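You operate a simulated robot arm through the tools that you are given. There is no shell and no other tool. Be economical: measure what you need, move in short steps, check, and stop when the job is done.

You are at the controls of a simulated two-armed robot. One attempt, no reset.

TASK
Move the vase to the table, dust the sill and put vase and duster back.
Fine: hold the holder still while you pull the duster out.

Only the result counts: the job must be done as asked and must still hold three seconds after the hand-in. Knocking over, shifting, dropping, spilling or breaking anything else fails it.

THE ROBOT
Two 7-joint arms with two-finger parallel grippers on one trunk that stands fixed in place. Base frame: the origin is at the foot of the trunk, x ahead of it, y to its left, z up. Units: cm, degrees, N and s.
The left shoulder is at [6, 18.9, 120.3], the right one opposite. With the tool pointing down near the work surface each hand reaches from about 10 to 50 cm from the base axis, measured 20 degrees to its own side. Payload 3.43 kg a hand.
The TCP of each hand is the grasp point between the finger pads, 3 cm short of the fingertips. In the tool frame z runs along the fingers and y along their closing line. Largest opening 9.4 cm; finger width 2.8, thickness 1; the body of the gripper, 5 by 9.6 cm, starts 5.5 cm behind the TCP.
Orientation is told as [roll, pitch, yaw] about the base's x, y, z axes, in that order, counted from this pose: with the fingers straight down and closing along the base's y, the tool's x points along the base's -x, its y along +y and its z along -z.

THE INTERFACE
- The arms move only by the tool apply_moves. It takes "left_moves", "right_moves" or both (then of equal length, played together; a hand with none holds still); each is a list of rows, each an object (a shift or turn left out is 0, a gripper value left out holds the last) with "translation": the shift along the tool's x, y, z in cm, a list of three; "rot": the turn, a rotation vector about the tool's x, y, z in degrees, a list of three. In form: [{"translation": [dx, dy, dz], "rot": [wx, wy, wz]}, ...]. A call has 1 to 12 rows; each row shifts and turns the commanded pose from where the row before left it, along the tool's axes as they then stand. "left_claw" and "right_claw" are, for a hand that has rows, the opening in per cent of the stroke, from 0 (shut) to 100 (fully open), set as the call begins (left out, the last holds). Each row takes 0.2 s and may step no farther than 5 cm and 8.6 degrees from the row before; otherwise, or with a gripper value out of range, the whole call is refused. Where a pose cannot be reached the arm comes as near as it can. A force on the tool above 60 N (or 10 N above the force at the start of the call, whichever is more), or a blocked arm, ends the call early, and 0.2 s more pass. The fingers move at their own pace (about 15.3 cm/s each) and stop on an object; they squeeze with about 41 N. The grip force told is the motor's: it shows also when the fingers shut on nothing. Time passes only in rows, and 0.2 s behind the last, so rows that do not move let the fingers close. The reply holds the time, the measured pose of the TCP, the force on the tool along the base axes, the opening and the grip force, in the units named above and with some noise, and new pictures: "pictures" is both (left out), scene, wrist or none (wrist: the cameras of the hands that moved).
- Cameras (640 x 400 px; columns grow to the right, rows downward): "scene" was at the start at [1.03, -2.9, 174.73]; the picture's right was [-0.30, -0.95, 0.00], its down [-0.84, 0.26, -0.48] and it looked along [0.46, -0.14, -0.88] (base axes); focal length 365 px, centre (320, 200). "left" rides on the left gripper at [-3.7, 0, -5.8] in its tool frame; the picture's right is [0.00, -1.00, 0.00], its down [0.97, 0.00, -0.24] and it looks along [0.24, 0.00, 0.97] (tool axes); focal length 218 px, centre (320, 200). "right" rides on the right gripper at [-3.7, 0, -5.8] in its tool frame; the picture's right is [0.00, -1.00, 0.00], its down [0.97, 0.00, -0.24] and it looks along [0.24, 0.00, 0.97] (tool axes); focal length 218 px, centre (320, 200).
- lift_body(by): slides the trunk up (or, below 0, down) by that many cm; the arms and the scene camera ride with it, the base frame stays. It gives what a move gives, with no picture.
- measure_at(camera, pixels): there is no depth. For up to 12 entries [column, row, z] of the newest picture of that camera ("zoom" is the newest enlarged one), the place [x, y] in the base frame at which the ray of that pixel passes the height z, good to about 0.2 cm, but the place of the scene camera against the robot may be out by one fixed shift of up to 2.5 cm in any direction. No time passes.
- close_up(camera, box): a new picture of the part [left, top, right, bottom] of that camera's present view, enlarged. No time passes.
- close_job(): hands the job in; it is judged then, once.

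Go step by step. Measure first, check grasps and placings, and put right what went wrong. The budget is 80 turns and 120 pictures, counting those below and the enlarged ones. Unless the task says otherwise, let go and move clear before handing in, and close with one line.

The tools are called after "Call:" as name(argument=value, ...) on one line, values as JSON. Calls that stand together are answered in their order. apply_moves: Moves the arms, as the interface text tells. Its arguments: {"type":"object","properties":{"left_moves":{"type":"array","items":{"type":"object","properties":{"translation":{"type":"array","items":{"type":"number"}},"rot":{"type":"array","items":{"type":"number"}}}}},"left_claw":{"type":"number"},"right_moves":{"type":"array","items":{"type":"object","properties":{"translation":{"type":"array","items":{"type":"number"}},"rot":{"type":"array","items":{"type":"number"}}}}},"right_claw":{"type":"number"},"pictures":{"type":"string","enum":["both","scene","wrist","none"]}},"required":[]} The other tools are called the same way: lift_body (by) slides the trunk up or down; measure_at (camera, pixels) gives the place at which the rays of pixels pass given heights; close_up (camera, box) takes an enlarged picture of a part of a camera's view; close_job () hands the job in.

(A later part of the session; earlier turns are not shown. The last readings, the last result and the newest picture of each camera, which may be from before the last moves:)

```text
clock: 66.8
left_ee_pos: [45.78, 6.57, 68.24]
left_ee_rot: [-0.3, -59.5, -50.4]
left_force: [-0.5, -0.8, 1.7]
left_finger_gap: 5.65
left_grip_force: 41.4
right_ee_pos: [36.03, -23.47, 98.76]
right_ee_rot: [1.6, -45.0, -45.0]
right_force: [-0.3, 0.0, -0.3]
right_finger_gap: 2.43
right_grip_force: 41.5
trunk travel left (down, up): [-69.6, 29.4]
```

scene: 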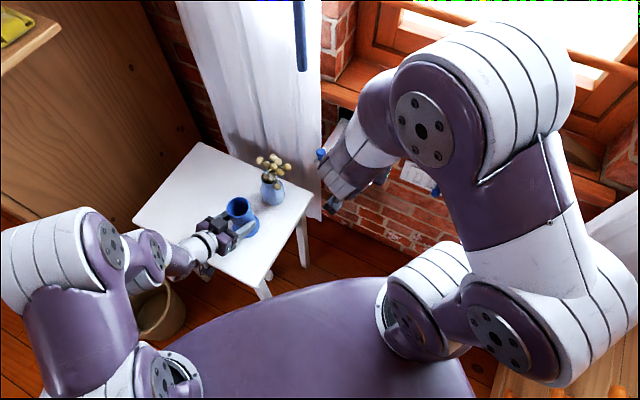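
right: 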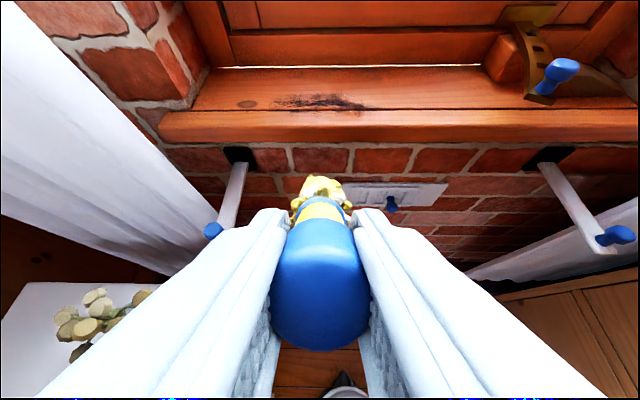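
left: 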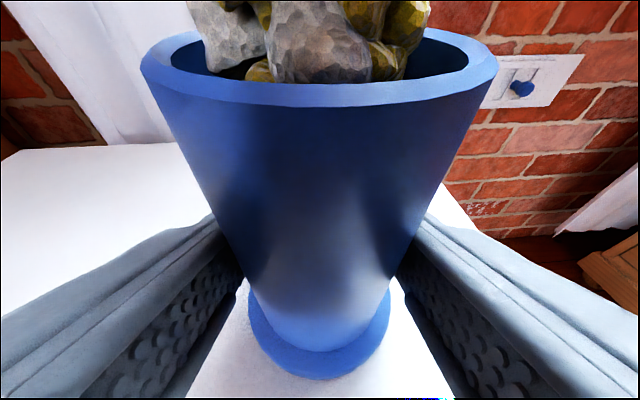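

The dust shows at (275–370, 95–110) just ahead of the duster. I'll measure it on the sill plane.

Call:
measure_at(camera="right", pixels=[[275, 101, 84], [320, 97, 84], [330, 103, 84], [370, 107, 84], [248, 104, 84], [320, 110, 84], [320, 70, 84], [248, 104, 83], [330, 103, 83]])

Call:
close_up(camera="right", box=[200, 40, 440, 190])

```text
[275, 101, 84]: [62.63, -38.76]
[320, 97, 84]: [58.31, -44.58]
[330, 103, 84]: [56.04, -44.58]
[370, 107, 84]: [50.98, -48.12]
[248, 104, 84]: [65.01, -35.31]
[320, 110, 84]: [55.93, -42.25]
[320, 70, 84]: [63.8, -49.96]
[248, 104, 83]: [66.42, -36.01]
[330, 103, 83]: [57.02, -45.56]
```

```text
2.67 times, centred on (320, 115) of right
```

zoom: 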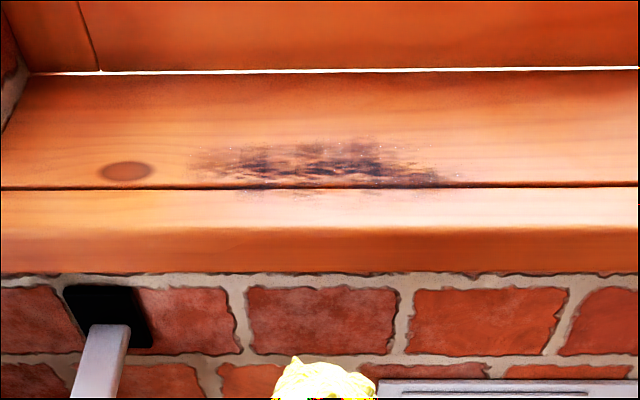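

Sill top confirmed at z≈84.3; dust spans roughly n=68–74.5 deep and 15 cm along the sill. I'll raise, flatten to pitch -60° and advance so the head hovers above the dust.

Call:
apply_moves(right_moves=[{"translation": [-1.4, 0, -1.4]}, {"translation": [-1.4, 0, -1.4]}, {"rot": [0, -7.5, 0]}, {"rot": [0, -7.5, 0]}, {"translation": [-1.6, 0, 2.8]}, {"translation": [-1.6, 0, 2.8]}, {"translation": [-1.6, 0, 2.8]}, {"translation": [-1.6, 0, 2.8]}, {}])

```text
clock: 68.8
left_ee_pos: [45.83, 6.53, 68.22]
left_ee_rot: [-0.3, -59.6, -50.4]
left_force: [0.1, 0.1, 1.5]
left_finger_gap: 5.63
left_grip_force: 41.1
right_ee_pos: [45.35, -32.57, 102.79]
right_ee_rot: [2.2, -59.9, -46.0]
right_force: [-0.6, 0.0, -0.6]
right_finger_gap: 2.37
right_grip_force: 40.8
trunk travel left (down, up): [-69.6, 29.4]
```

scene: 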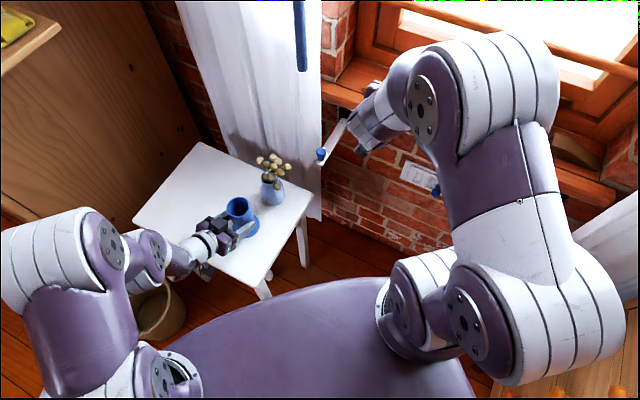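
right: 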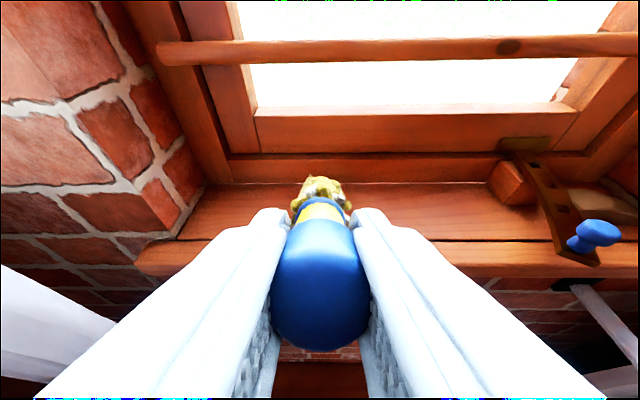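

Head hovers above the dust (n≈55 TCP, pitch -60°). I'll lower gradually to feel the sill.

Call:
apply_moves(right_moves=[{"translation": [1.3, 0, 0.75]}, {"translation": [1.3, 0, 0.75]}, {"translation": [1.3, 0, 0.75]}, {"translation": [0.8, 0, 0.45]}, {}], pictures="wrist")

```text
clock: 70.0
left_ee_pos: [45.89, 6.75, 68.17]
left_ee_rot: [-0.3, -59.4, -50.4]
left_force: [0.2, 0.1, 0.4]
left_finger_gap: 5.61
left_grip_force: 40.8
right_ee_pos: [45.38, -32.55, 97.31]
right_ee_rot: [2.4, -59.9, -46.0]
right_force: [0.1, -0.3, -0.9]
right_finger_gap: 2.38
right_grip_force: 41.0
trunk travel left (down, up): [-69.6, 29.4]
```

right: 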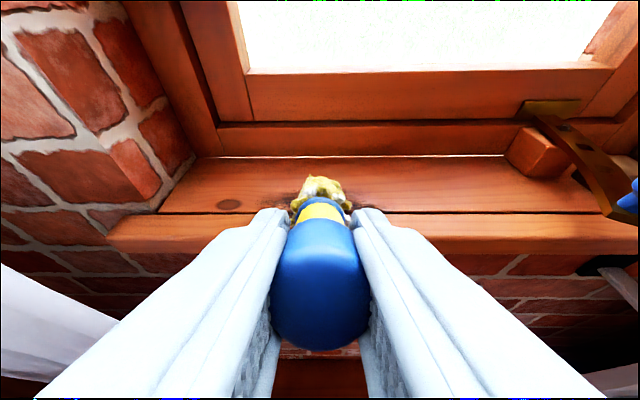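

Dust is visible around the head at (310–375,195), no contact yet. Lowering in finer steps.

Call:
apply_moves(right_moves=[{"translation": [0.6, 0, 0.35]}, {"translation": [0.6, 0, 0.35]}, {}], pictures="none")

Call:
apply_moves(right_moves=[{"translation": [0.45, 0, 0.25]}, {}], pictures="none")

Call:
apply_moves(right_moves=[{"translation": [0.45, 0, 0.25]}, {}], pictures="none")

```text
clock: 70.8
left_ee_pos: [45.74, 6.62, 68.3]
left_ee_rot: [-0.3, -59.6, -50.4]
left_force: [-0.6, -0.1, 0.0]
left_finger_gap: 5.67
left_grip_force: 41.0
right_ee_pos: [45.36, -32.28, 96.0]
right_ee_rot: [2.3, -60.2, -46.2]
right_force: [-2.4, 4.1, 11.9]
right_finger_gap: 2.38
right_grip_force: 40.7
trunk travel left (down, up): [-69.6, 29.4]
```

```text
clock: 71.3
left_ee_pos: [45.66, 6.84, 68.21]
left_ee_rot: [-0.2, -59.6, -50.4]
left_force: [-0.7, 1.0, 0.1]
left_finger_gap: 5.64
left_grip_force: 41.2
right_ee_pos: [45.22, -32.28, 95.57]
right_ee_rot: [2.3, -60.1, -46.1]
right_force: [-3.2, 5.2, 12.1]
right_finger_gap: 2.39
right_grip_force: 40.7
trunk travel left (down, up): [-69.6, 29.4]
```

```text
clock: 72.0
left_ee_pos: [45.76, 6.72, 68.24]
left_ee_rot: [-0.3, -59.6, -50.4]
left_force: [-0.4, -0.4, -0.5]
left_finger_gap: 5.66
left_grip_force: 41.8
right_ee_pos: [45.3, -32.26, 94.96]
right_ee_rot: [2.2, -60.1, -46.0]
right_force: [-3.3, 5.4, 10.7]
right_finger_gap: 2.42
right_grip_force: 40.9
trunk travel left (down, up): [-69.6, 29.4]
```

Contact begins near z≈96.2 at about 12 N. I'll raise 0.4 and sweep along the sill over the whole dust patch.

Call:
apply_moves(right_moves=[{"translation": [-0.35, 0, -0.2]}, {"translation": [0, 2, 0]}, {"translation": [0.03, 2, 0]}, {"translation": [0.05, 2, 0]}, {"translation": [0.05, 2, 0]}, {"translation": [0, -2, 0]}, {"translation": [-0.03, -2, 0]}, {"translation": [-0.05, -2, 0]}, {"translation": [-0.05, -2, 0]}, {}], pictures="wrist")

```text
clock: 74.2
left_ee_pos: [45.87, 6.75, 68.13]
left_ee_rot: [-0.4, -59.5, -50.4]
left_force: [-0.8, 0.1, 2.5]
left_finger_gap: 5.68
left_grip_force: 41.3
right_ee_pos: [45.26, -32.39, 95.19]
right_ee_rot: [2.2, -60.0, -46.1]
right_force: [-0.6, -0.8, -1.2]
right_finger_gap: 2.37
right_grip_force: 41.3
trunk travel left (down, up): [-69.6, 29.4]
```

right: 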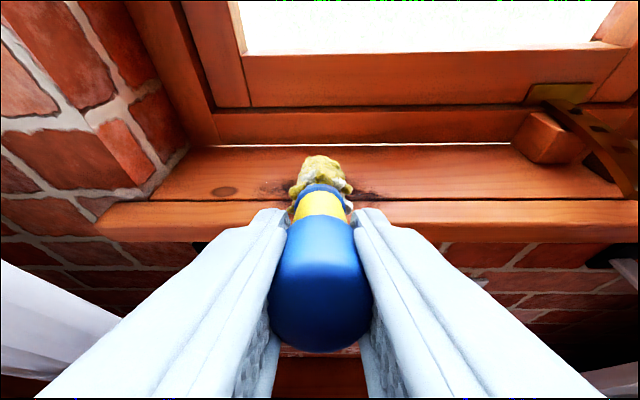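

Contact was lost after the duster tilted slightly; dust still visible at (283,185) and (365,192). I'll press 0.8 cm lower and sweep full width.

Call:
apply_moves(right_moves=[{"translation": [0.7, 0, 0.4]}, {"translation": [0.05, 2.6, 0]}, {"translation": [0.07, 2.6, 0]}, {"translation": [0.08, 2.6, 0]}, {"translation": [0, -2.6, 0]}, {"translation": [-0.03, -2.6, 0]}, {"translation": [-0.03, -2.6, 0]}, {"translation": [-0.03, -2.6, 0]}, {"translation": [-0.03, -2.6, 0]}, {"translation": [-0.03, -2.6, 0]}, {}], pictures="wrist")

```text
clock: 76.5
left_ee_pos: [45.8, 6.68, 68.19]
left_ee_rot: [-0.4, -59.4, -50.4]
left_force: [0.0, -0.6, -1.0]
left_finger_gap: 5.63
left_grip_force: 41.1
right_ee_pos: [39.96, -37.91, 94.22]
right_ee_rot: [2.2, -59.9, -46.1]
right_force: [0.7, 1.0, 3.8]
right_finger_gap: 2.39
right_grip_force: 41.3
trunk travel left (down, up): [-69.6, 29.4]
```

right: 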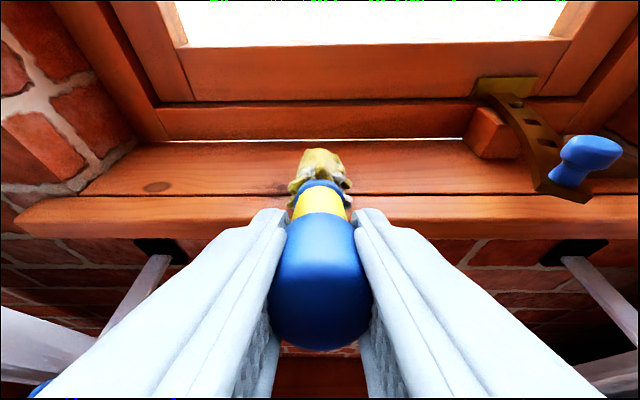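

Most of the dust is gone after the stroke; some remains beside the head at (280,187). I'll sweep back left along a line slightly nearer the front edge.

Call:
apply_moves(right_moves=[{"translation": [0.8, 0, -1.2]}, {"translation": [0.05, 2.6, 0]}, {"translation": [0.05, 2.6, 0]}, {"translation": [0.05, 2.6, 0]}, {"translation": [0.05, 2.6, 0]}, {"translation": [0.05, 2.6, 0]}, {"translation": [0.05, 2.6, 0]}, {"translation": [0.05, 1.2, 0]}, {}], pictures="wrist")

Call:
close_up(camera="right", box=[220, 100, 540, 260])

```text
clock: 78.5
left_ee_pos: [45.77, 6.58, 68.27]
left_ee_rot: [-0.3, -59.5, -50.4]
left_force: [0.7, -0.3, -0.4]
left_finger_gap: 5.65
left_grip_force: 40.5
right_ee_pos: [50.23, -24.63, 94.25]
right_ee_rot: [2.1, -59.9, -46.0]
right_force: [-2.5, -1.6, 5.6]
right_finger_gap: 2.39
right_grip_force: 40.9
trunk travel left (down, up): [-69.6, 29.4]
```

right: 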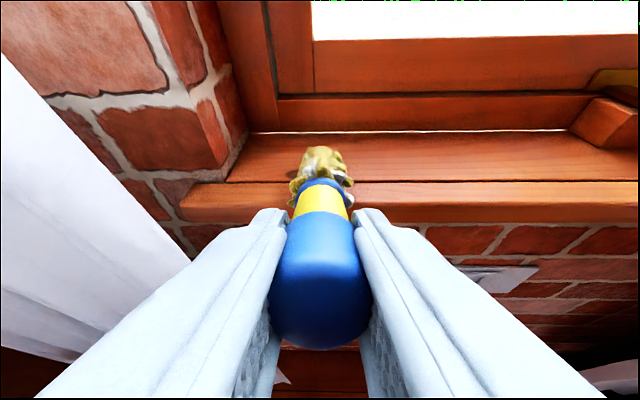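

```text
2.00 times, centred on (380, 180) of right
```

zoom: 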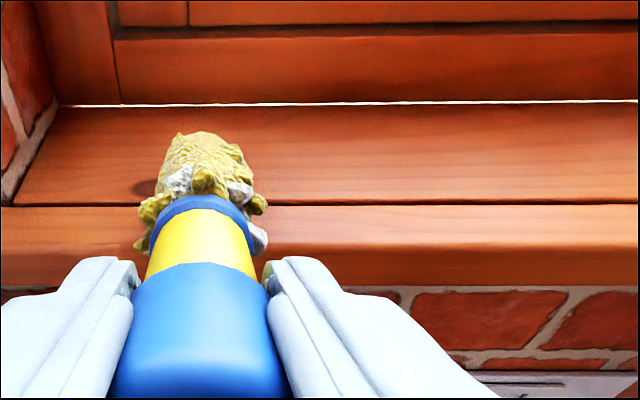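

The sill looks clean behind the stroke. I'll do one more pass to the right slightly deeper, then lift off and back away.

Call:
apply_moves(right_moves=[{"translation": [-0.5, 0, 1.1]}, {"translation": [0, -2.6, 0]}, {"translation": [0, -2.6, 0]}, {"translation": [0, -2.6, 0]}, {"translation": [0, -2.6, 0]}, {"translation": [0, -2.6, 0]}, {"translation": [-2.2, 0, -1.2]}, {"translation": [-2.2, 0, -1.2]}, {"translation": [1.2, 0, -2.8]}, {"translation": [1.6, 0, -2.8]}, {"translation": [1.6, 0, -2.8]}, {"translation": [1.0, 0, -2.0]}])

Call:
close_up(camera="right", box=[160, 60, 560, 260])

```text
clock: 81.2
left_ee_pos: [45.84, 6.59, 68.24]
left_ee_rot: [-0.4, -59.4, -50.4]
left_force: [-1.2, 0.6, 2.0]
left_finger_gap: 5.63
left_grip_force: 41.5
right_ee_pos: [34.5, -27.16, 99.46]
right_ee_rot: [1.6, -59.2, -45.7]
right_force: [-0.3, 0.4, -1.0]
right_finger_gap: 2.37
right_grip_force: 41.0
right hand out of reach, approached as far as the arm can: row 12
trunk travel left (down, up): [-69.6, 29.4]
```

scene: 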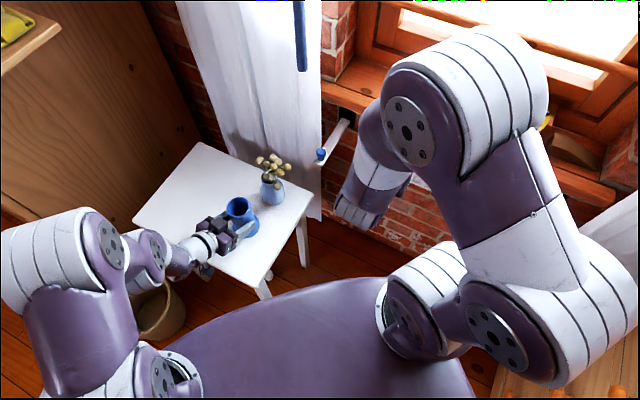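
right: 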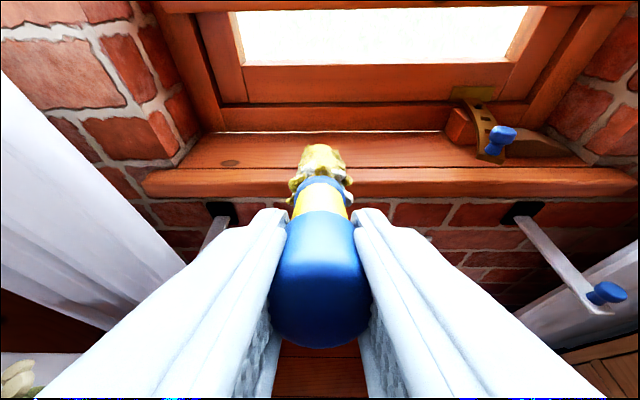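

```text
1.60 times, centred on (360, 160) of right
```

zoom: 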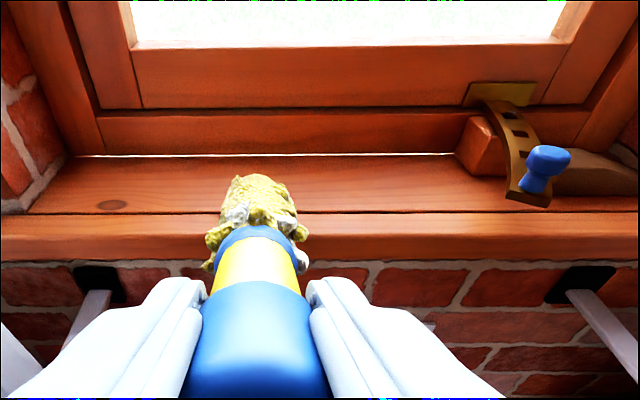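

The sill is clean: only wood grain and the knot remain. I'll bring the duster back upright and toward the holder.

Call:
apply_moves(right_moves=[{"rot": [0, 8.5, 0]}, {"rot": [0, 8.5, 0]}, {"rot": [0, 8.5, 0]}, {"rot": [0, 8.5, 0]}, {"rot": [0, 8.5, 0]}, {"rot": [0, 8.5, 0]}, {"rot": [0, 8.5, 0]}, {"translation": [-1, 1, 0], "rot": [0, 0, -8.5]}, {"translation": [-1, 1, 0], "rot": [0, 0, -8.5]}, {"translation": [-1, 1, 0], "rot": [0, 0, -8.5]}, {"translation": [-1, 1, 0], "rot": [0, 0, -8.5]}, {"translation": [-1, 1, 0], "rot": [0, 0, -8.5]}], pictures="none")

Call:
apply_moves(right_moves=[{"translation": [0, 4, 0], "rot": [0, 0, -4]}, {"translation": [0, 4, 0], "rot": [0, 0, -4]}, {"translation": [0, 4, 0]}, {"translation": [0, 4, 0]}, {"translation": [0, 4, 0]}, {}])

```text
clock: 83.8
left_ee_pos: [45.87, 6.72, 68.14]
left_ee_rot: [-0.4, -59.4, -50.3]
left_force: [0.5, -0.6, 0.8]
left_finger_gap: 5.64
left_grip_force: 40.7
right_ee_pos: [40.93, -24.93, 99.52]
right_ee_rot: [0.4, -1.1, -1.3]
right_force: [0.6, 0.1, -1.0]
right_finger_gap: 2.38
right_grip_force: 40.8
trunk travel left (down, up): [-69.6, 29.4]
```

```text
clock: 85.2
left_ee_pos: [45.74, 6.62, 68.18]
left_ee_rot: [-0.3, -59.4, -50.4]
left_force: [-0.9, 0.2, 1.2]
left_finger_gap: 5.63
left_grip_force: 40.6
right_ee_pos: [39.75, -5.12, 99.61]
right_ee_rot: [0.4, -1.3, 6.4]
right_force: [0.4, -0.1, -0.6]
right_finger_gap: 2.4
right_grip_force: 41.1
trunk travel left (down, up): [-69.6, 29.4]
```

scene: 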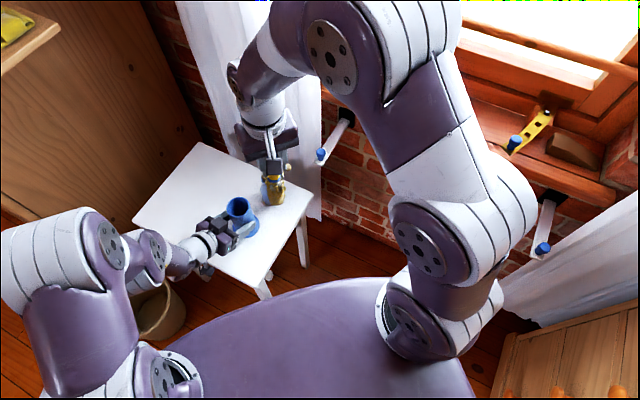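
right: 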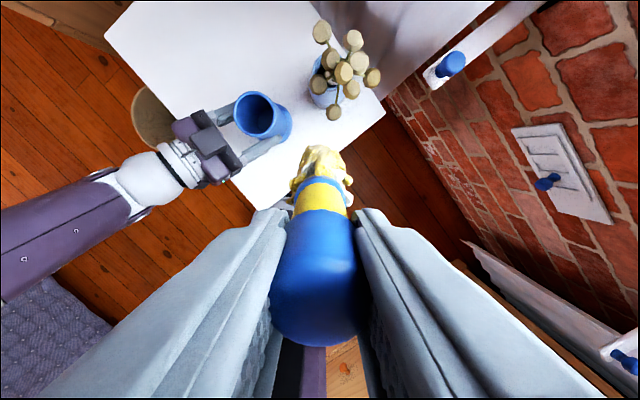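

The head is at (320,150): relative to the tool it leans ~6° forward, so I'll tilt the tool back ~7.5° to make the duster vertical and move above the holder rim (260,115).

Call:
measure_at(camera="right", pixels=[[258, 112, 74], [258, 112, 73], [258, 112, 75], [330, 95, 62]])

Call:
apply_moves(right_moves=[{"translation": [0, 3.1, 0], "rot": [0, 7.6, 0]}, {"translation": [0, 3.1, 0]}, {"translation": [0, 3.05, 0]}, {"translation": [-2.8, 0, -0.3]}, {"translation": [-2.8, 0, -0.3]}, {"translation": [-2.7, 0, -0.3]}, {}])

```text
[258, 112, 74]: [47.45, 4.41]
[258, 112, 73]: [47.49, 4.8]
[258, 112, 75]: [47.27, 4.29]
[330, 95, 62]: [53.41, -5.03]
```

```text
clock: 86.8
left_ee_pos: [45.69, 6.58, 68.19]
left_ee_rot: [-0.2, -59.6, -50.5]
left_force: [1.2, 0.3, 1.4]
left_finger_gap: 5.66
left_grip_force: 40.9
right_ee_pos: [45.06, 4.14, 97.78]
right_ee_rot: [0.4, 6.5, 6.5]
right_force: [-0.3, -0.6, 0.3]
right_finger_gap: 2.38
right_grip_force: 41.1
right hand out of reach, approached as far as the arm can: row 5, 6
trunk travel left (down, up): [-69.6, 29.4]
```

scene: 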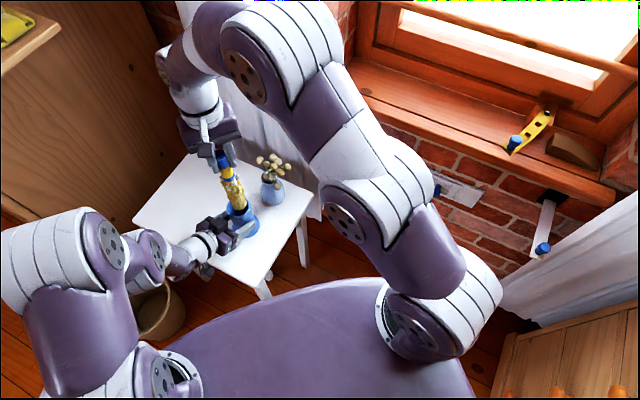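
right: 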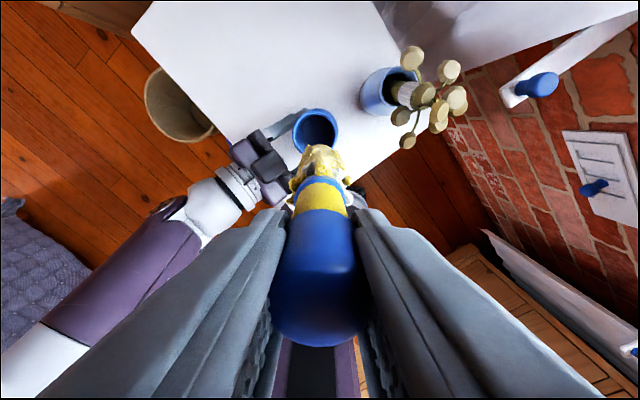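

The arm is at its reach limit with this backward tilt: rim centre (47.4,4.6) vs TCP (45.1,4.1). I'll take back 4.5° of tilt so the tip comes over the rim, and lower 2 cm.

Call:
apply_moves(right_moves=[{"translation": [-0.4, 0.25, 0], "rot": [0, -4.5, 0]}, {"translation": [-0.4, 0.2, 1]}, {"translation": [0, 0, 1]}, {}])

Call:
close_up(camera="scene", box=[190, 150, 290, 250])

Call:
close_up(camera="left", box=[120, 0, 520, 200])

```text
clock: 87.8
left_ee_pos: [45.85, 6.64, 68.21]
left_ee_rot: [-0.4, -59.5, -50.5]
left_force: [-0.3, -0.1, 2.3]
left_finger_gap: 5.63
left_grip_force: 41.3
right_ee_pos: [45.69, 4.46, 95.65]
right_ee_rot: [0.4, 2.0, 6.4]
right_force: [-0.8, 0.4, -1.0]
right_finger_gap: 2.37
right_grip_force: 41.4
trunk travel left (down, up): [-69.6, 29.4]
```

scene: 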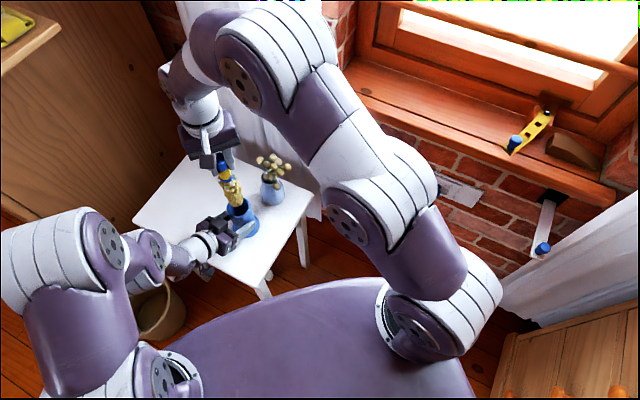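
right: 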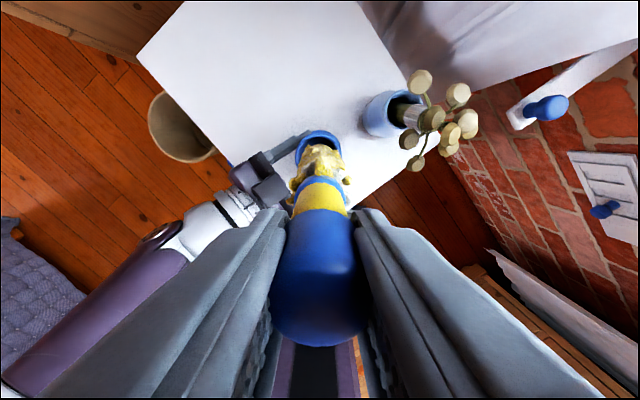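

```text
4.00 times, centred on (240, 200) of scene
```

zoom: 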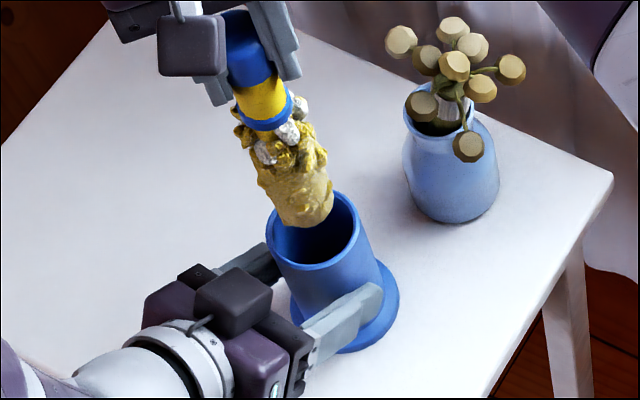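

```text
1.60 times, centred on (320, 100) of left
```

zoom: 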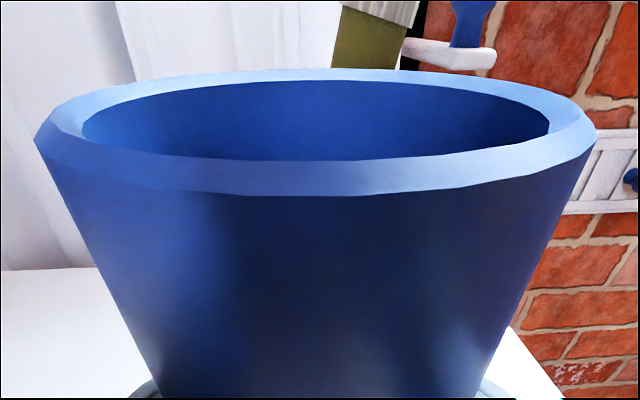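

From the scene zoom the head tip (308,220) lines up above the rim centre (315,230). I'll lower slowly while straightening the tilt.

Call:
apply_moves(right_moves=[{"translation": [-0.2, 0.02, 1.2], "rot": [0, 0.5, 0]}, {"translation": [-0.2, 0.02, 1.2], "rot": [0, 0.5, 0]}, {"translation": [-0.22, 0.02, 1.2], "rot": [0, 0.5, 0]}, {"translation": [-0.22, 0, 1.2], "rot": [0, 0.5, 0]}, {}], pictures="scene")

Call:
close_up(camera="scene", box=[190, 150, 290, 250])

```text
clock: 89.0
left_ee_pos: [45.92, 6.63, 68.27]
left_ee_rot: [-0.3, -59.5, -50.5]
left_force: [-1.4, -0.1, 0.8]
left_finger_gap: 5.68
left_grip_force: 41.2
right_ee_pos: [46.29, 4.65, 90.92]
right_ee_rot: [0.4, 4.0, 6.5]
right_force: [0.7, -0.8, -0.9]
right_finger_gap: 2.41
right_grip_force: 41.5
trunk travel left (down, up): [-69.6, 29.4]
```

scene: 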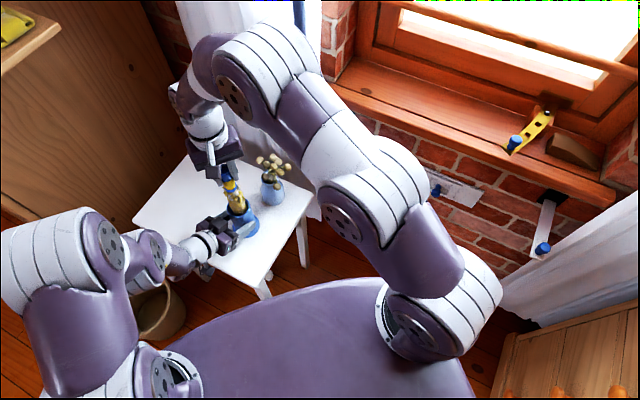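

```text
4.00 times, centred on (240, 200) of scene
```

zoom: 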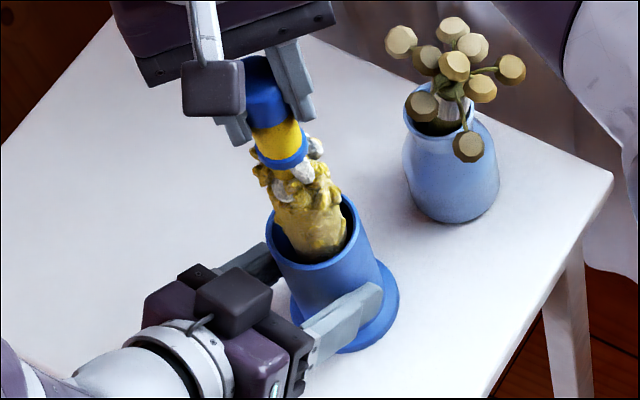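

The head has entered the holder with no force. Continuing down to the original depth (z≈82.8).

Call:
apply_moves(right_moves=[{"translation": [-0.24, 0.02, 1.15], "rot": [0, 0.4, 0]}, {"translation": [-0.24, 0.02, 1.15], "rot": [0, 0.4, 0]}, {"translation": [-0.24, 0.02, 1.15], "rot": [0, 0.4, 0]}, {"translation": [-0.22, 0.02, 1.15], "rot": [0, 0.4, 0]}, {"translation": [-0.2, 0, 1.15], "rot": [0, 0.4, 0]}, {"translation": [-0.15, 0, 1.15]}, {"translation": [-0.1, 0, 1.0]}, {}], pictures="wrist")

```text
clock: 90.8
left_ee_pos: [45.83, 6.64, 68.09]
left_ee_rot: [-0.4, -59.4, -50.3]
left_force: [-0.3, 0.1, -2.2]
left_finger_gap: 5.64
left_grip_force: 41.4
right_ee_pos: [46.98, 4.98, 82.85]
right_ee_rot: [0.4, 5.9, 6.5]
right_force: [0.5, -0.8, 5.4]
right_finger_gap: 2.38
right_grip_force: 41.0
trunk travel left (down, up): [-69.6, 29.4]
```

right: 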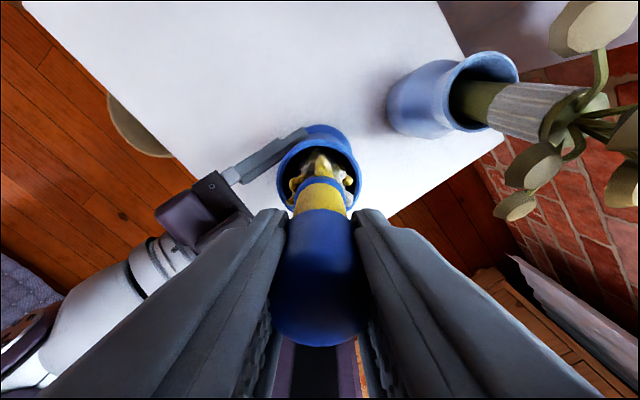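

Duster seated (light 5 N contact). I'll release it, lift the right hand clear, then open and withdraw the left hand.

Call:
apply_moves(right_moves=[{}, {}, {"translation": [0, 0, -1.5]}, {"translation": [0, 0, -3]}, {"translation": [0, 0, -3]}, {"translation": [0, 0, -3]}, {"translation": [2.5, 0, -1]}, {"translation": [3, 0, 0]}, {"translation": [3, -2, 0]}, {"translation": [0, -4, 0]}, {}], right_claw=70, pictures="none")

Call:
apply_moves(left_moves=[{}, {}, {"translation": [0, 0, -1.5]}, {"translation": [0, 0, -2.5]}, {"translation": [0, 0, -3]}, {"translation": [0, 0, -3]}, {"translation": [-2, 0, -3]}, {"translation": [-2, 2, -3]}, {}], left_claw=100)

```text
clock: 93.2
left_ee_pos: [45.82, 6.64, 68.09]
left_ee_rot: [-0.4, -59.5, -50.4]
left_force: [-0.6, -0.7, -0.5]
left_finger_gap: 5.64
left_grip_force: 40.8
right_ee_pos: [40.38, -1.66, 95.25]
right_ee_rot: [0.3, 5.9, 6.5]
right_force: [-0.1, 0.7, 0.4]
right_finger_gap: 6.6
right_grip_force: 0.1
trunk travel left (down, up): [-69.6, 29.4]
```

```text
clock: 95.2
left_ee_pos: [43.33, 13.91, 78.09]
left_ee_rot: [-0.4, -58.5, -50.4]
left_force: [-0.3, -0.8, -0.8]
left_finger_gap: 9.41
left_grip_force: 0.1
left hand out of reach, approached as far as the arm can: row 5, 6, 7, 8
right_ee_pos: [40.58, -1.68, 95.25]
right_ee_rot: [0.3, 5.8, 6.5]
right_force: [0.8, 0.7, 0.3]
right_finger_gap: 6.58
right_grip_force: 0.0
trunk travel left (down, up): [-69.6, 29.4]
```

scene: 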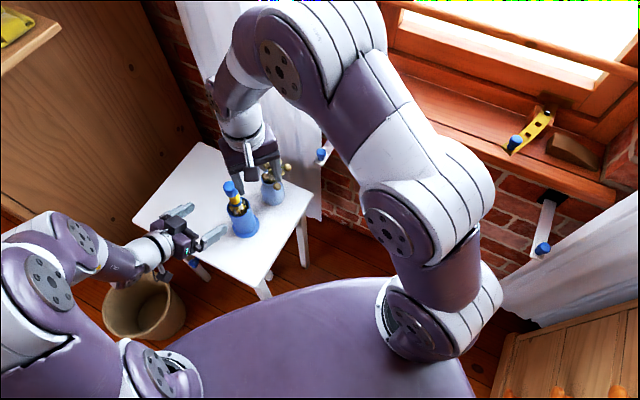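
left: 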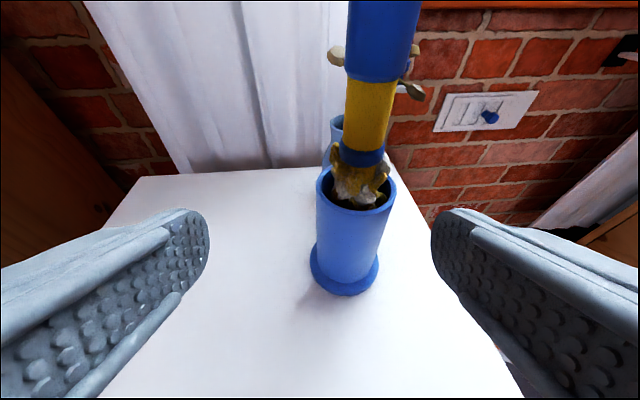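

Duster stands upright in the holder, both hands released. Now I'll bring the right hand back down toward the vase, reversing my earlier retreat path.

Call:
apply_moves(right_moves=[{"translation": [0, -4.7, 0]}, {"rot": [0, -8.5, 0]}, {"rot": [0, -8.5, 0]}, {"rot": [0, -8.5, 0]}, {"rot": [0, -8.5, 0]}, {"translation": [2.4, 0, 3.8]}, {"translation": [2.4, 0, 3.8]}, {"translation": [2.4, 0, 3.8]}, {}], right_claw=92, pictures="none")

Call:
apply_moves(right_moves=[{"translation": [1, 0, 3], "rot": [0, -6, 0]}, {"translation": [0, 0, 3], "rot": [0, -6, 0]}, {"translation": [0, 0, 2.5], "rot": [0, -6, 0]}, {"translation": [0, 0.3, 2], "rot": [0, -6, 0]}, {}], pictures="wrist")

```text
clock: 97.2
left_ee_pos: [43.26, 13.9, 78.16]
left_ee_rot: [-0.2, -58.5, -50.5]
left_force: [-0.6, 0.1, 0.4]
left_finger_gap: 9.39
left_grip_force: 0.1
right_ee_pos: [39.86, -6.31, 81.52]
right_ee_rot: [0.4, -28.1, 6.3]
right_force: [0.7, 0.3, 0.4]
right_finger_gap: 8.67
right_grip_force: 0.1
trunk travel left (down, up): [-69.6, 29.4]
```

```text
clock: 98.3
left_ee_pos: [43.22, 13.89, 78.11]
left_ee_rot: [-0.2, -58.5, -50.5]
left_force: [-0.7, 0.1, -0.7]
left_finger_gap: 9.41
left_grip_force: 0.0
right_ee_pos: [46.75, -3.67, 73.0]
right_ee_rot: [-0.2, -51.9, 6.4]
right_force: [0.0, 0.1, -0.5]
right_finger_gap: 8.62
right_grip_force: 0.2
right hand out of reach, approached as far as the arm can: row 2, 3, 4
trunk travel left (down, up): [-69.6, 29.4]
```

right: 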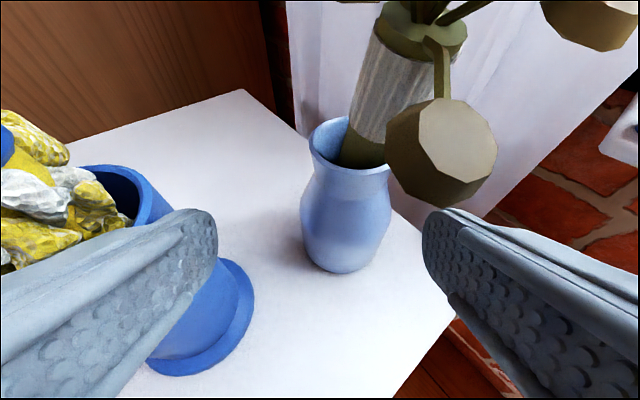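

The vase is ahead and ~1.9 cm right of centre, with a drooping flower head above the right finger at (440,150). I'll back up 2, shift right 1.9, lower the trunk 6 and start advancing with the fingers beneath the flower.

Call:
apply_moves(right_moves=[{"translation": [1.2, 0, -1.55]}, {"translation": [0, -1.9, 0]}, {}], pictures="none")

Call:
lift_body(by=-6)

Call:
apply_moves(right_moves=[{"translation": [-0.9, 0, 1.2], "rot": [0, -4, 0]}, {"translation": [-0.8, 0, 1.2], "rot": [0, -4, 0]}, {}], pictures="wrist")

```text
clock: 99.2
left_ee_pos: [43.28, 13.96, 78.12]
left_ee_rot: [-0.3, -58.5, -50.4]
left_force: [-1.5, 0.4, 0.2]
left_finger_gap: 9.4
left_grip_force: 0.1
right_ee_pos: [47.0, -3.92, 72.98]
right_ee_rot: [-0.5, -51.9, 6.6]
right_force: [0.6, -0.2, -0.1]
right_finger_gap: 8.63
right_grip_force: 0.0
right hand out of reach, approached as far as the arm can: row 1, 2
trunk travel left (down, up): [-69.6, 29.4]
```

```text
clock: 100.2
left_ee_pos: [43.4, 13.98, 72.12]
left_ee_rot: [-0.3, -58.5, -50.5]
left_force: [-0.2, 0.9, -0.8]
left_finger_gap: 9.39
left_grip_force: 0.0
right_ee_pos: [46.76, -3.93, 66.93]
right_ee_rot: [-0.4, -51.8, 6.5]
right_force: [0.4, 0.3, 0.5]
right_finger_gap: 8.68
right_grip_force: 0.1
trunk travel left (down, up): [-63.6, 35.4]
```

```text
clock: 101.0
left_ee_pos: [43.4, 13.97, 72.14]
left_ee_rot: [-0.3, -58.5, -50.5]
left_force: [-0.2, -0.2, 0.3]
left_finger_gap: 9.41
left_grip_force: 0.1
right_ee_pos: [49.94, -3.59, 66.79]
right_ee_rot: [-0.5, -59.9, 6.6]
right_force: [-0.7, -0.9, -0.5]
right_finger_gap: 8.7
right_grip_force: 0.4
trunk travel left (down, up): [-63.6, 35.4]
```

right: 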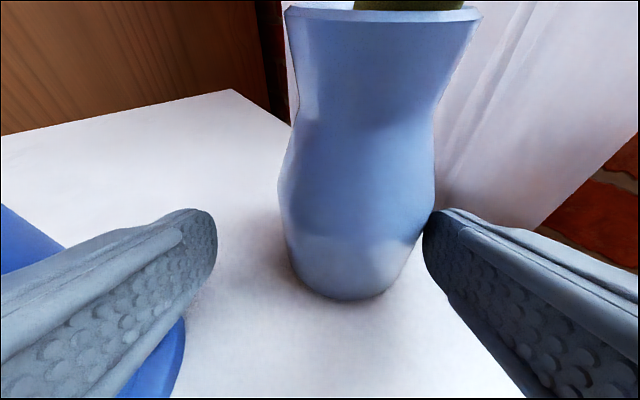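

The hand advanced to (49.9,-3.6,66.8) but the sideways shift didn't take; the vase centre is at col ~352. I'll shift right 1.7 cm and check.

Call:
apply_moves(right_moves=[{"translation": [0, -0.9, 0]}, {"translation": [0, -0.8, 0]}, {}], pictures="wrist")

```text
clock: 101.8
left_ee_pos: [43.36, 13.87, 72.06]
left_ee_rot: [-0.3, -58.6, -50.4]
left_force: [-0.2, -1.3, 0.3]
left_finger_gap: 9.38
left_grip_force: 0.0
right_ee_pos: [50.12, -5.19, 67.0]
right_ee_rot: [-1.3, -59.8, 7.2]
right_force: [0.4, 0.0, -0.9]
right_finger_gap: 8.62
right_grip_force: 0.0
trunk travel left (down, up): [-63.6, 35.4]
```

right: 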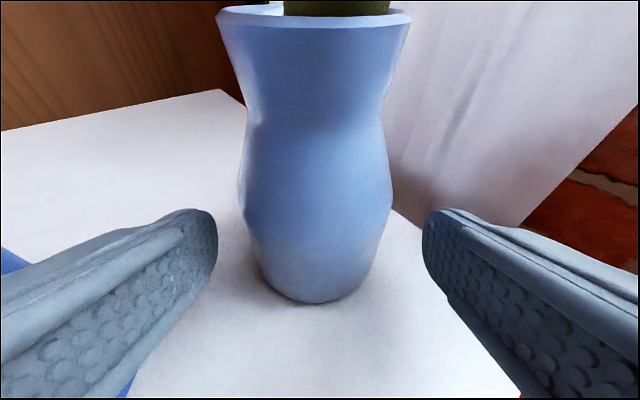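

Now centred (col 317). I'll move forward 2.5 cm, close, and lift with the trunk.

Call:
apply_moves(right_moves=[{"translation": [-0.65, 0, 1.1], "rot": [0, -2, 0]}, {"translation": [-0.6, 0, 1.15], "rot": [0, -2, 0]}, {}], pictures="none")

Call:
apply_moves(right_moves=[{}, {}, {}], right_claw=0, pictures="wrist")

Call:
lift_body(by=14)

```text
clock: 102.5
left_ee_pos: [43.41, 13.9, 72.09]
left_ee_rot: [-0.2, -58.5, -50.4]
left_force: [-0.4, -0.7, 0.0]
left_finger_gap: 9.39
left_grip_force: 0.0
right_ee_pos: [52.59, -4.86, 66.95]
right_ee_rot: [-0.7, -63.9, 6.8]
right_force: [0.2, -0.1, -0.1]
right_finger_gap: 8.68
right_grip_force: 0.0
trunk travel left (down, up): [-63.6, 35.4]
```

```text
clock: 103.3
left_ee_pos: [43.36, 13.84, 72.06]
left_ee_rot: [-0.3, -58.5, -50.5]
left_force: [0.2, -0.2, 0.1]
left_finger_gap: 9.36
left_grip_force: 0.1
right_ee_pos: [52.71, -5.09, 66.8]
right_ee_rot: [-0.6, -63.9, 6.7]
right_force: [1.7, -1.1, 0.0]
right_finger_gap: 6.47
right_grip_force: 40.8
trunk travel left (down, up): [-63.6, 35.4]
```

right: 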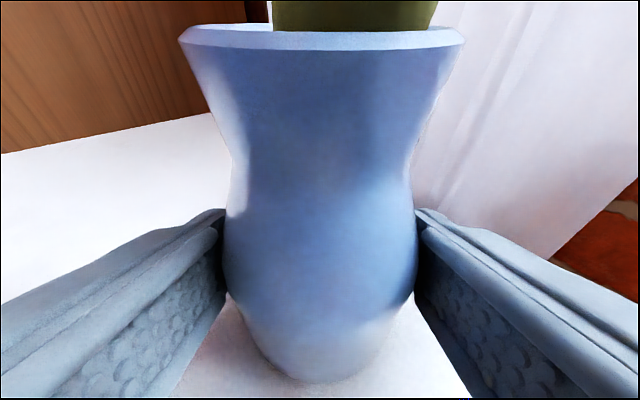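

```text
clock: 105.0
left_ee_pos: [43.37, 13.78, 86.21]
left_ee_rot: [-0.3, -58.5, -50.4]
left_force: [0.2, -0.3, -0.1]
left_finger_gap: 9.41
left_grip_force: 0.0
right_ee_pos: [52.8, -4.83, 80.88]
right_ee_rot: [-0.7, -63.9, 6.7]
right_force: [-0.5, -0.9, -2.6]
right_finger_gap: 6.49
right_grip_force: 41.2
trunk travel left (down, up): [-77.6, 21.4]
```

Vase gripped (gap 6.5) and lifted to z≈81, holder untouched. I'll raise further with the arm and carry it right while yawing to -45°.

Call:
apply_moves(right_moves=[{"translation": [-3.6, 0, -1.7]}, {"translation": [-3.6, 0, -1.7]}, {"translation": [-3.6, 0, -1.7]}, {"translation": [-3.6, 0, -1.7]}, {}], pictures="none")

Call:
apply_moves(right_moves=[{"translation": [0.66, -3.53, -1.36], "rot": [7.6, 0, 3.7]}, {"translation": [0.43, -3.71, -0.87], "rot": [7.6, 0, 3.7]}, {"translation": [0.18, -3.82, -0.37], "rot": [7.6, 0, 3.7]}, {"translation": [-0.07, -3.84, 0.14], "rot": [7.6, 0, 3.7]}, {"translation": [-0.32, -3.77, 0.65], "rot": [7.6, 0, 3.7]}, {"translation": [-0.56, -3.62, 1.14], "rot": [7.6, 0, 3.7]}, {}], pictures="both")

```text
clock: 106.2
left_ee_pos: [43.43, 13.84, 86.05]
left_ee_rot: [-0.3, -58.5, -50.3]
left_force: [0.2, -0.2, 0.5]
left_finger_gap: 9.4
left_grip_force: 0.0
right_ee_pos: [52.64, -4.75, 96.76]
right_ee_rot: [-0.5, -63.8, 6.7]
right_force: [0.2, 0.5, -3.7]
right_finger_gap: 6.48
right_grip_force: 41.1
trunk travel left (down, up): [-77.6, 21.4]
```

```text
clock: 107.8
left_ee_pos: [43.37, 13.98, 86.19]
left_ee_rot: [-0.3, -58.5, -50.5]
left_force: [0.3, -1.1, -0.7]
left_finger_gap: 9.42
left_grip_force: 0.0
right_ee_pos: [46.35, -27.04, 96.99]
right_ee_rot: [-0.7, -64.1, -44.0]
right_force: [0.4, -0.1, -3.8]
right_finger_gap: 6.48
right_grip_force: 41.4
trunk travel left (down, up): [-77.6, 21.4]
```

scene: 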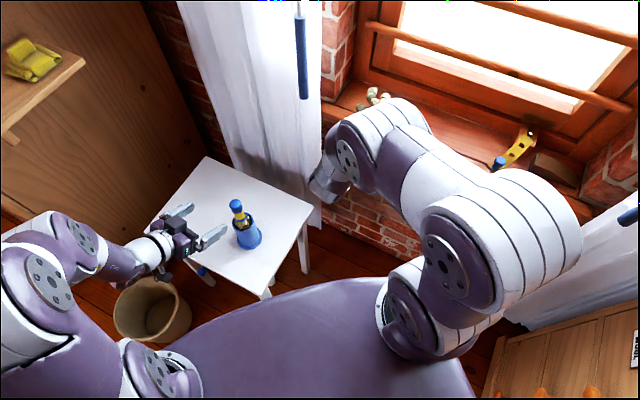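
right: 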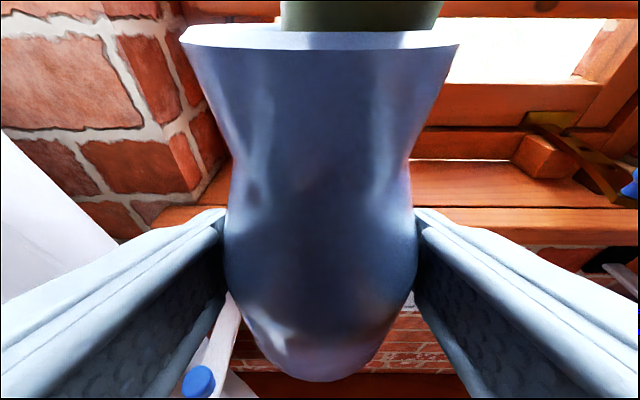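

The carry went exactly as planned. I'll shift along the sill, move forward over the original spot and lower to about 2 cm above it.

Call:
apply_moves(right_moves=[{"translation": [0, -3.45, 0]}, {"translation": [0, -3.45, 0]}, {"translation": [-1.0, 0, 2.1]}, {"translation": [-1.55, 0, 3.18]}, {"translation": [-1.55, 0, 3.18]}, {"translation": [-1.55, 0, 3.18]}, {"translation": [-1.55, 0, 3.18]}, {"translation": [-1.3, 0, 2.7]}, {"translation": [-0.75, 0, 1.55]}, {}], pictures="none")

Call:
apply_moves(right_moves=[{"translation": [1.8, 0, 0.88]}, {"translation": [1.8, 0, 0.88]}, {"translation": [1.35, 0, 0.65]}, {}], pictures="both")

```text
clock: 110.0
left_ee_pos: [43.49, 13.87, 86.02]
left_ee_rot: [-0.3, -58.4, -50.5]
left_force: [-0.4, 0.2, 0.1]
left_finger_gap: 9.4
left_grip_force: 0.0
right_ee_pos: [57.86, -47.25, 97.82]
right_ee_rot: [-0.7, -64.3, -44.0]
right_force: [-0.7, 0.0, -2.6]
right_finger_gap: 6.49
right_grip_force: 41.0
right hand out of reach, approached as far as the arm can: row 1, 2
trunk travel left (down, up): [-77.6, 21.4]
```

```text
clock: 111.0
left_ee_pos: [43.35, 13.85, 86.08]
left_ee_rot: [-0.3, -58.5, -50.4]
left_force: [0.0, -0.4, -0.1]
left_finger_gap: 9.43
left_grip_force: 0.1
right_ee_pos: [57.82, -47.24, 92.3]
right_ee_rot: [-0.6, -64.0, -44.0]
right_force: [-1.0, -0.7, -3.1]
right_finger_gap: 6.5
right_grip_force: 40.6
trunk travel left (down, up): [-77.6, 21.4]
5 turns are left
```

scene: 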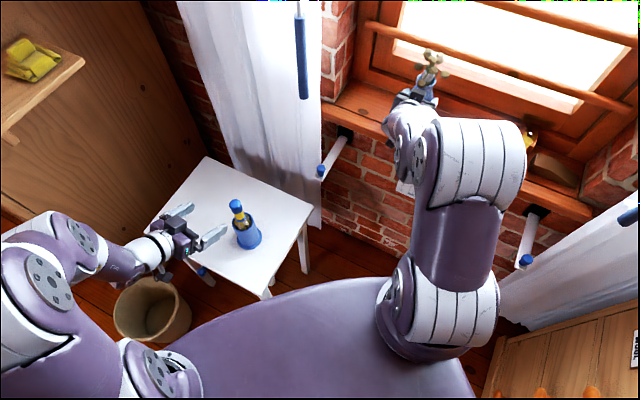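
right: 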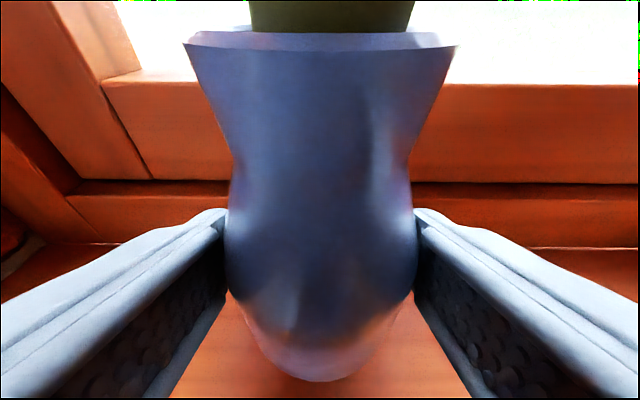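

Just 1.3 cm too far forward and slightly left; I'll correct that and lower to z≈89.4.

Call:
apply_moves(right_moves=[{"translation": [0.5, -0.65, -1.05]}, {"translation": [0.9, 0, 0.44]}, {"translation": [0.9, 0, 0.44]}, {"translation": [0.55, 0, 0.26]}, {}], pictures="none")

Call:
apply_moves(right_moves=[{"translation": [0.2, 0, 0.1]}, {}], pictures="wrist")

```text
clock: 112.2
left_ee_pos: [43.48, 13.86, 86.08]
left_ee_rot: [-0.3, -58.5, -50.4]
left_force: [-1.1, -0.6, -0.5]
left_finger_gap: 9.37
left_grip_force: 0.0
right_ee_pos: [56.39, -46.73, 89.91]
right_ee_rot: [-0.6, -64.1, -43.9]
right_force: [0.2, -0.2, -3.4]
right_finger_gap: 6.5
right_grip_force: 41.0
trunk travel left (down, up): [-77.6, 21.4]
```

```text
clock: 112.8
left_ee_pos: [43.43, 13.92, 86.13]
left_ee_rot: [-0.4, -58.5, -50.5]
left_force: [0.9, -0.1, 0.7]
left_finger_gap: 9.37
left_grip_force: 0.0
right_ee_pos: [56.5, -46.83, 89.68]
right_ee_rot: [-0.5, -64.1, -43.9]
right_force: [0.4, 0.0, -2.1]
right_finger_gap: 6.48
right_grip_force: 41.3
trunk travel left (down, up): [-77.6, 21.4]
4 turns are left
```

right: 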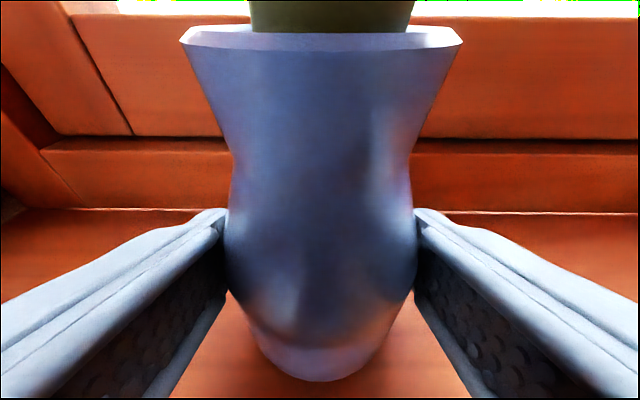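

No contact yet at 89.7. I'll lower in three 0.3 cm nudges and watch the force.

Call:
apply_moves(right_moves=[{"translation": [0.27, 0, 0.13]}, {}], pictures="none")

Call:
apply_moves(right_moves=[{"translation": [0.27, 0, 0.13]}, {}], pictures="none")

Call:
apply_moves(right_moves=[{"translation": [0.18, 0, 0.09]}, {}], pictures="none")

```text
clock: 113.4
left_ee_pos: [43.43, 13.88, 86.06]
left_ee_rot: [-0.2, -58.5, -50.4]
left_force: [-0.8, -0.1, 0.4]
left_finger_gap: 9.43
left_grip_force: 0.0
right_ee_pos: [56.52, -46.9, 89.31]
right_ee_rot: [-0.7, -64.1, -44.0]
right_force: [-0.6, -0.2, -3.3]
right_finger_gap: 6.49
right_grip_force: 41.0
trunk travel left (down, up): [-77.6, 21.4]
```

```text
clock: 114.0
left_ee_pos: [43.46, 13.9, 86.13]
left_ee_rot: [-0.3, -58.6, -50.4]
left_force: [0.0, 0.2, -0.3]
left_finger_gap: 9.42
left_grip_force: 0.2
right_ee_pos: [56.54, -46.85, 89.01]
right_ee_rot: [-0.6, -64.0, -44.0]
right_force: [-0.1, -0.6, -1.7]
right_finger_gap: 6.48
right_grip_force: 40.8
trunk travel left (down, up): [-77.6, 21.4]
```

```text
clock: 114.6
left_ee_pos: [43.33, 13.93, 86.05]
left_ee_rot: [-0.3, -58.4, -50.3]
left_force: [0.2, -0.5, 1.0]
left_finger_gap: 9.39
left_grip_force: 0.0
right_ee_pos: [56.63, -46.95, 88.92]
right_ee_rot: [-0.6, -64.3, -44.0]
right_force: [0.8, -0.6, 2.6]
right_finger_gap: 6.49
right_grip_force: 41.3
trunk travel left (down, up): [-77.6, 21.4]
3 turns are left
```

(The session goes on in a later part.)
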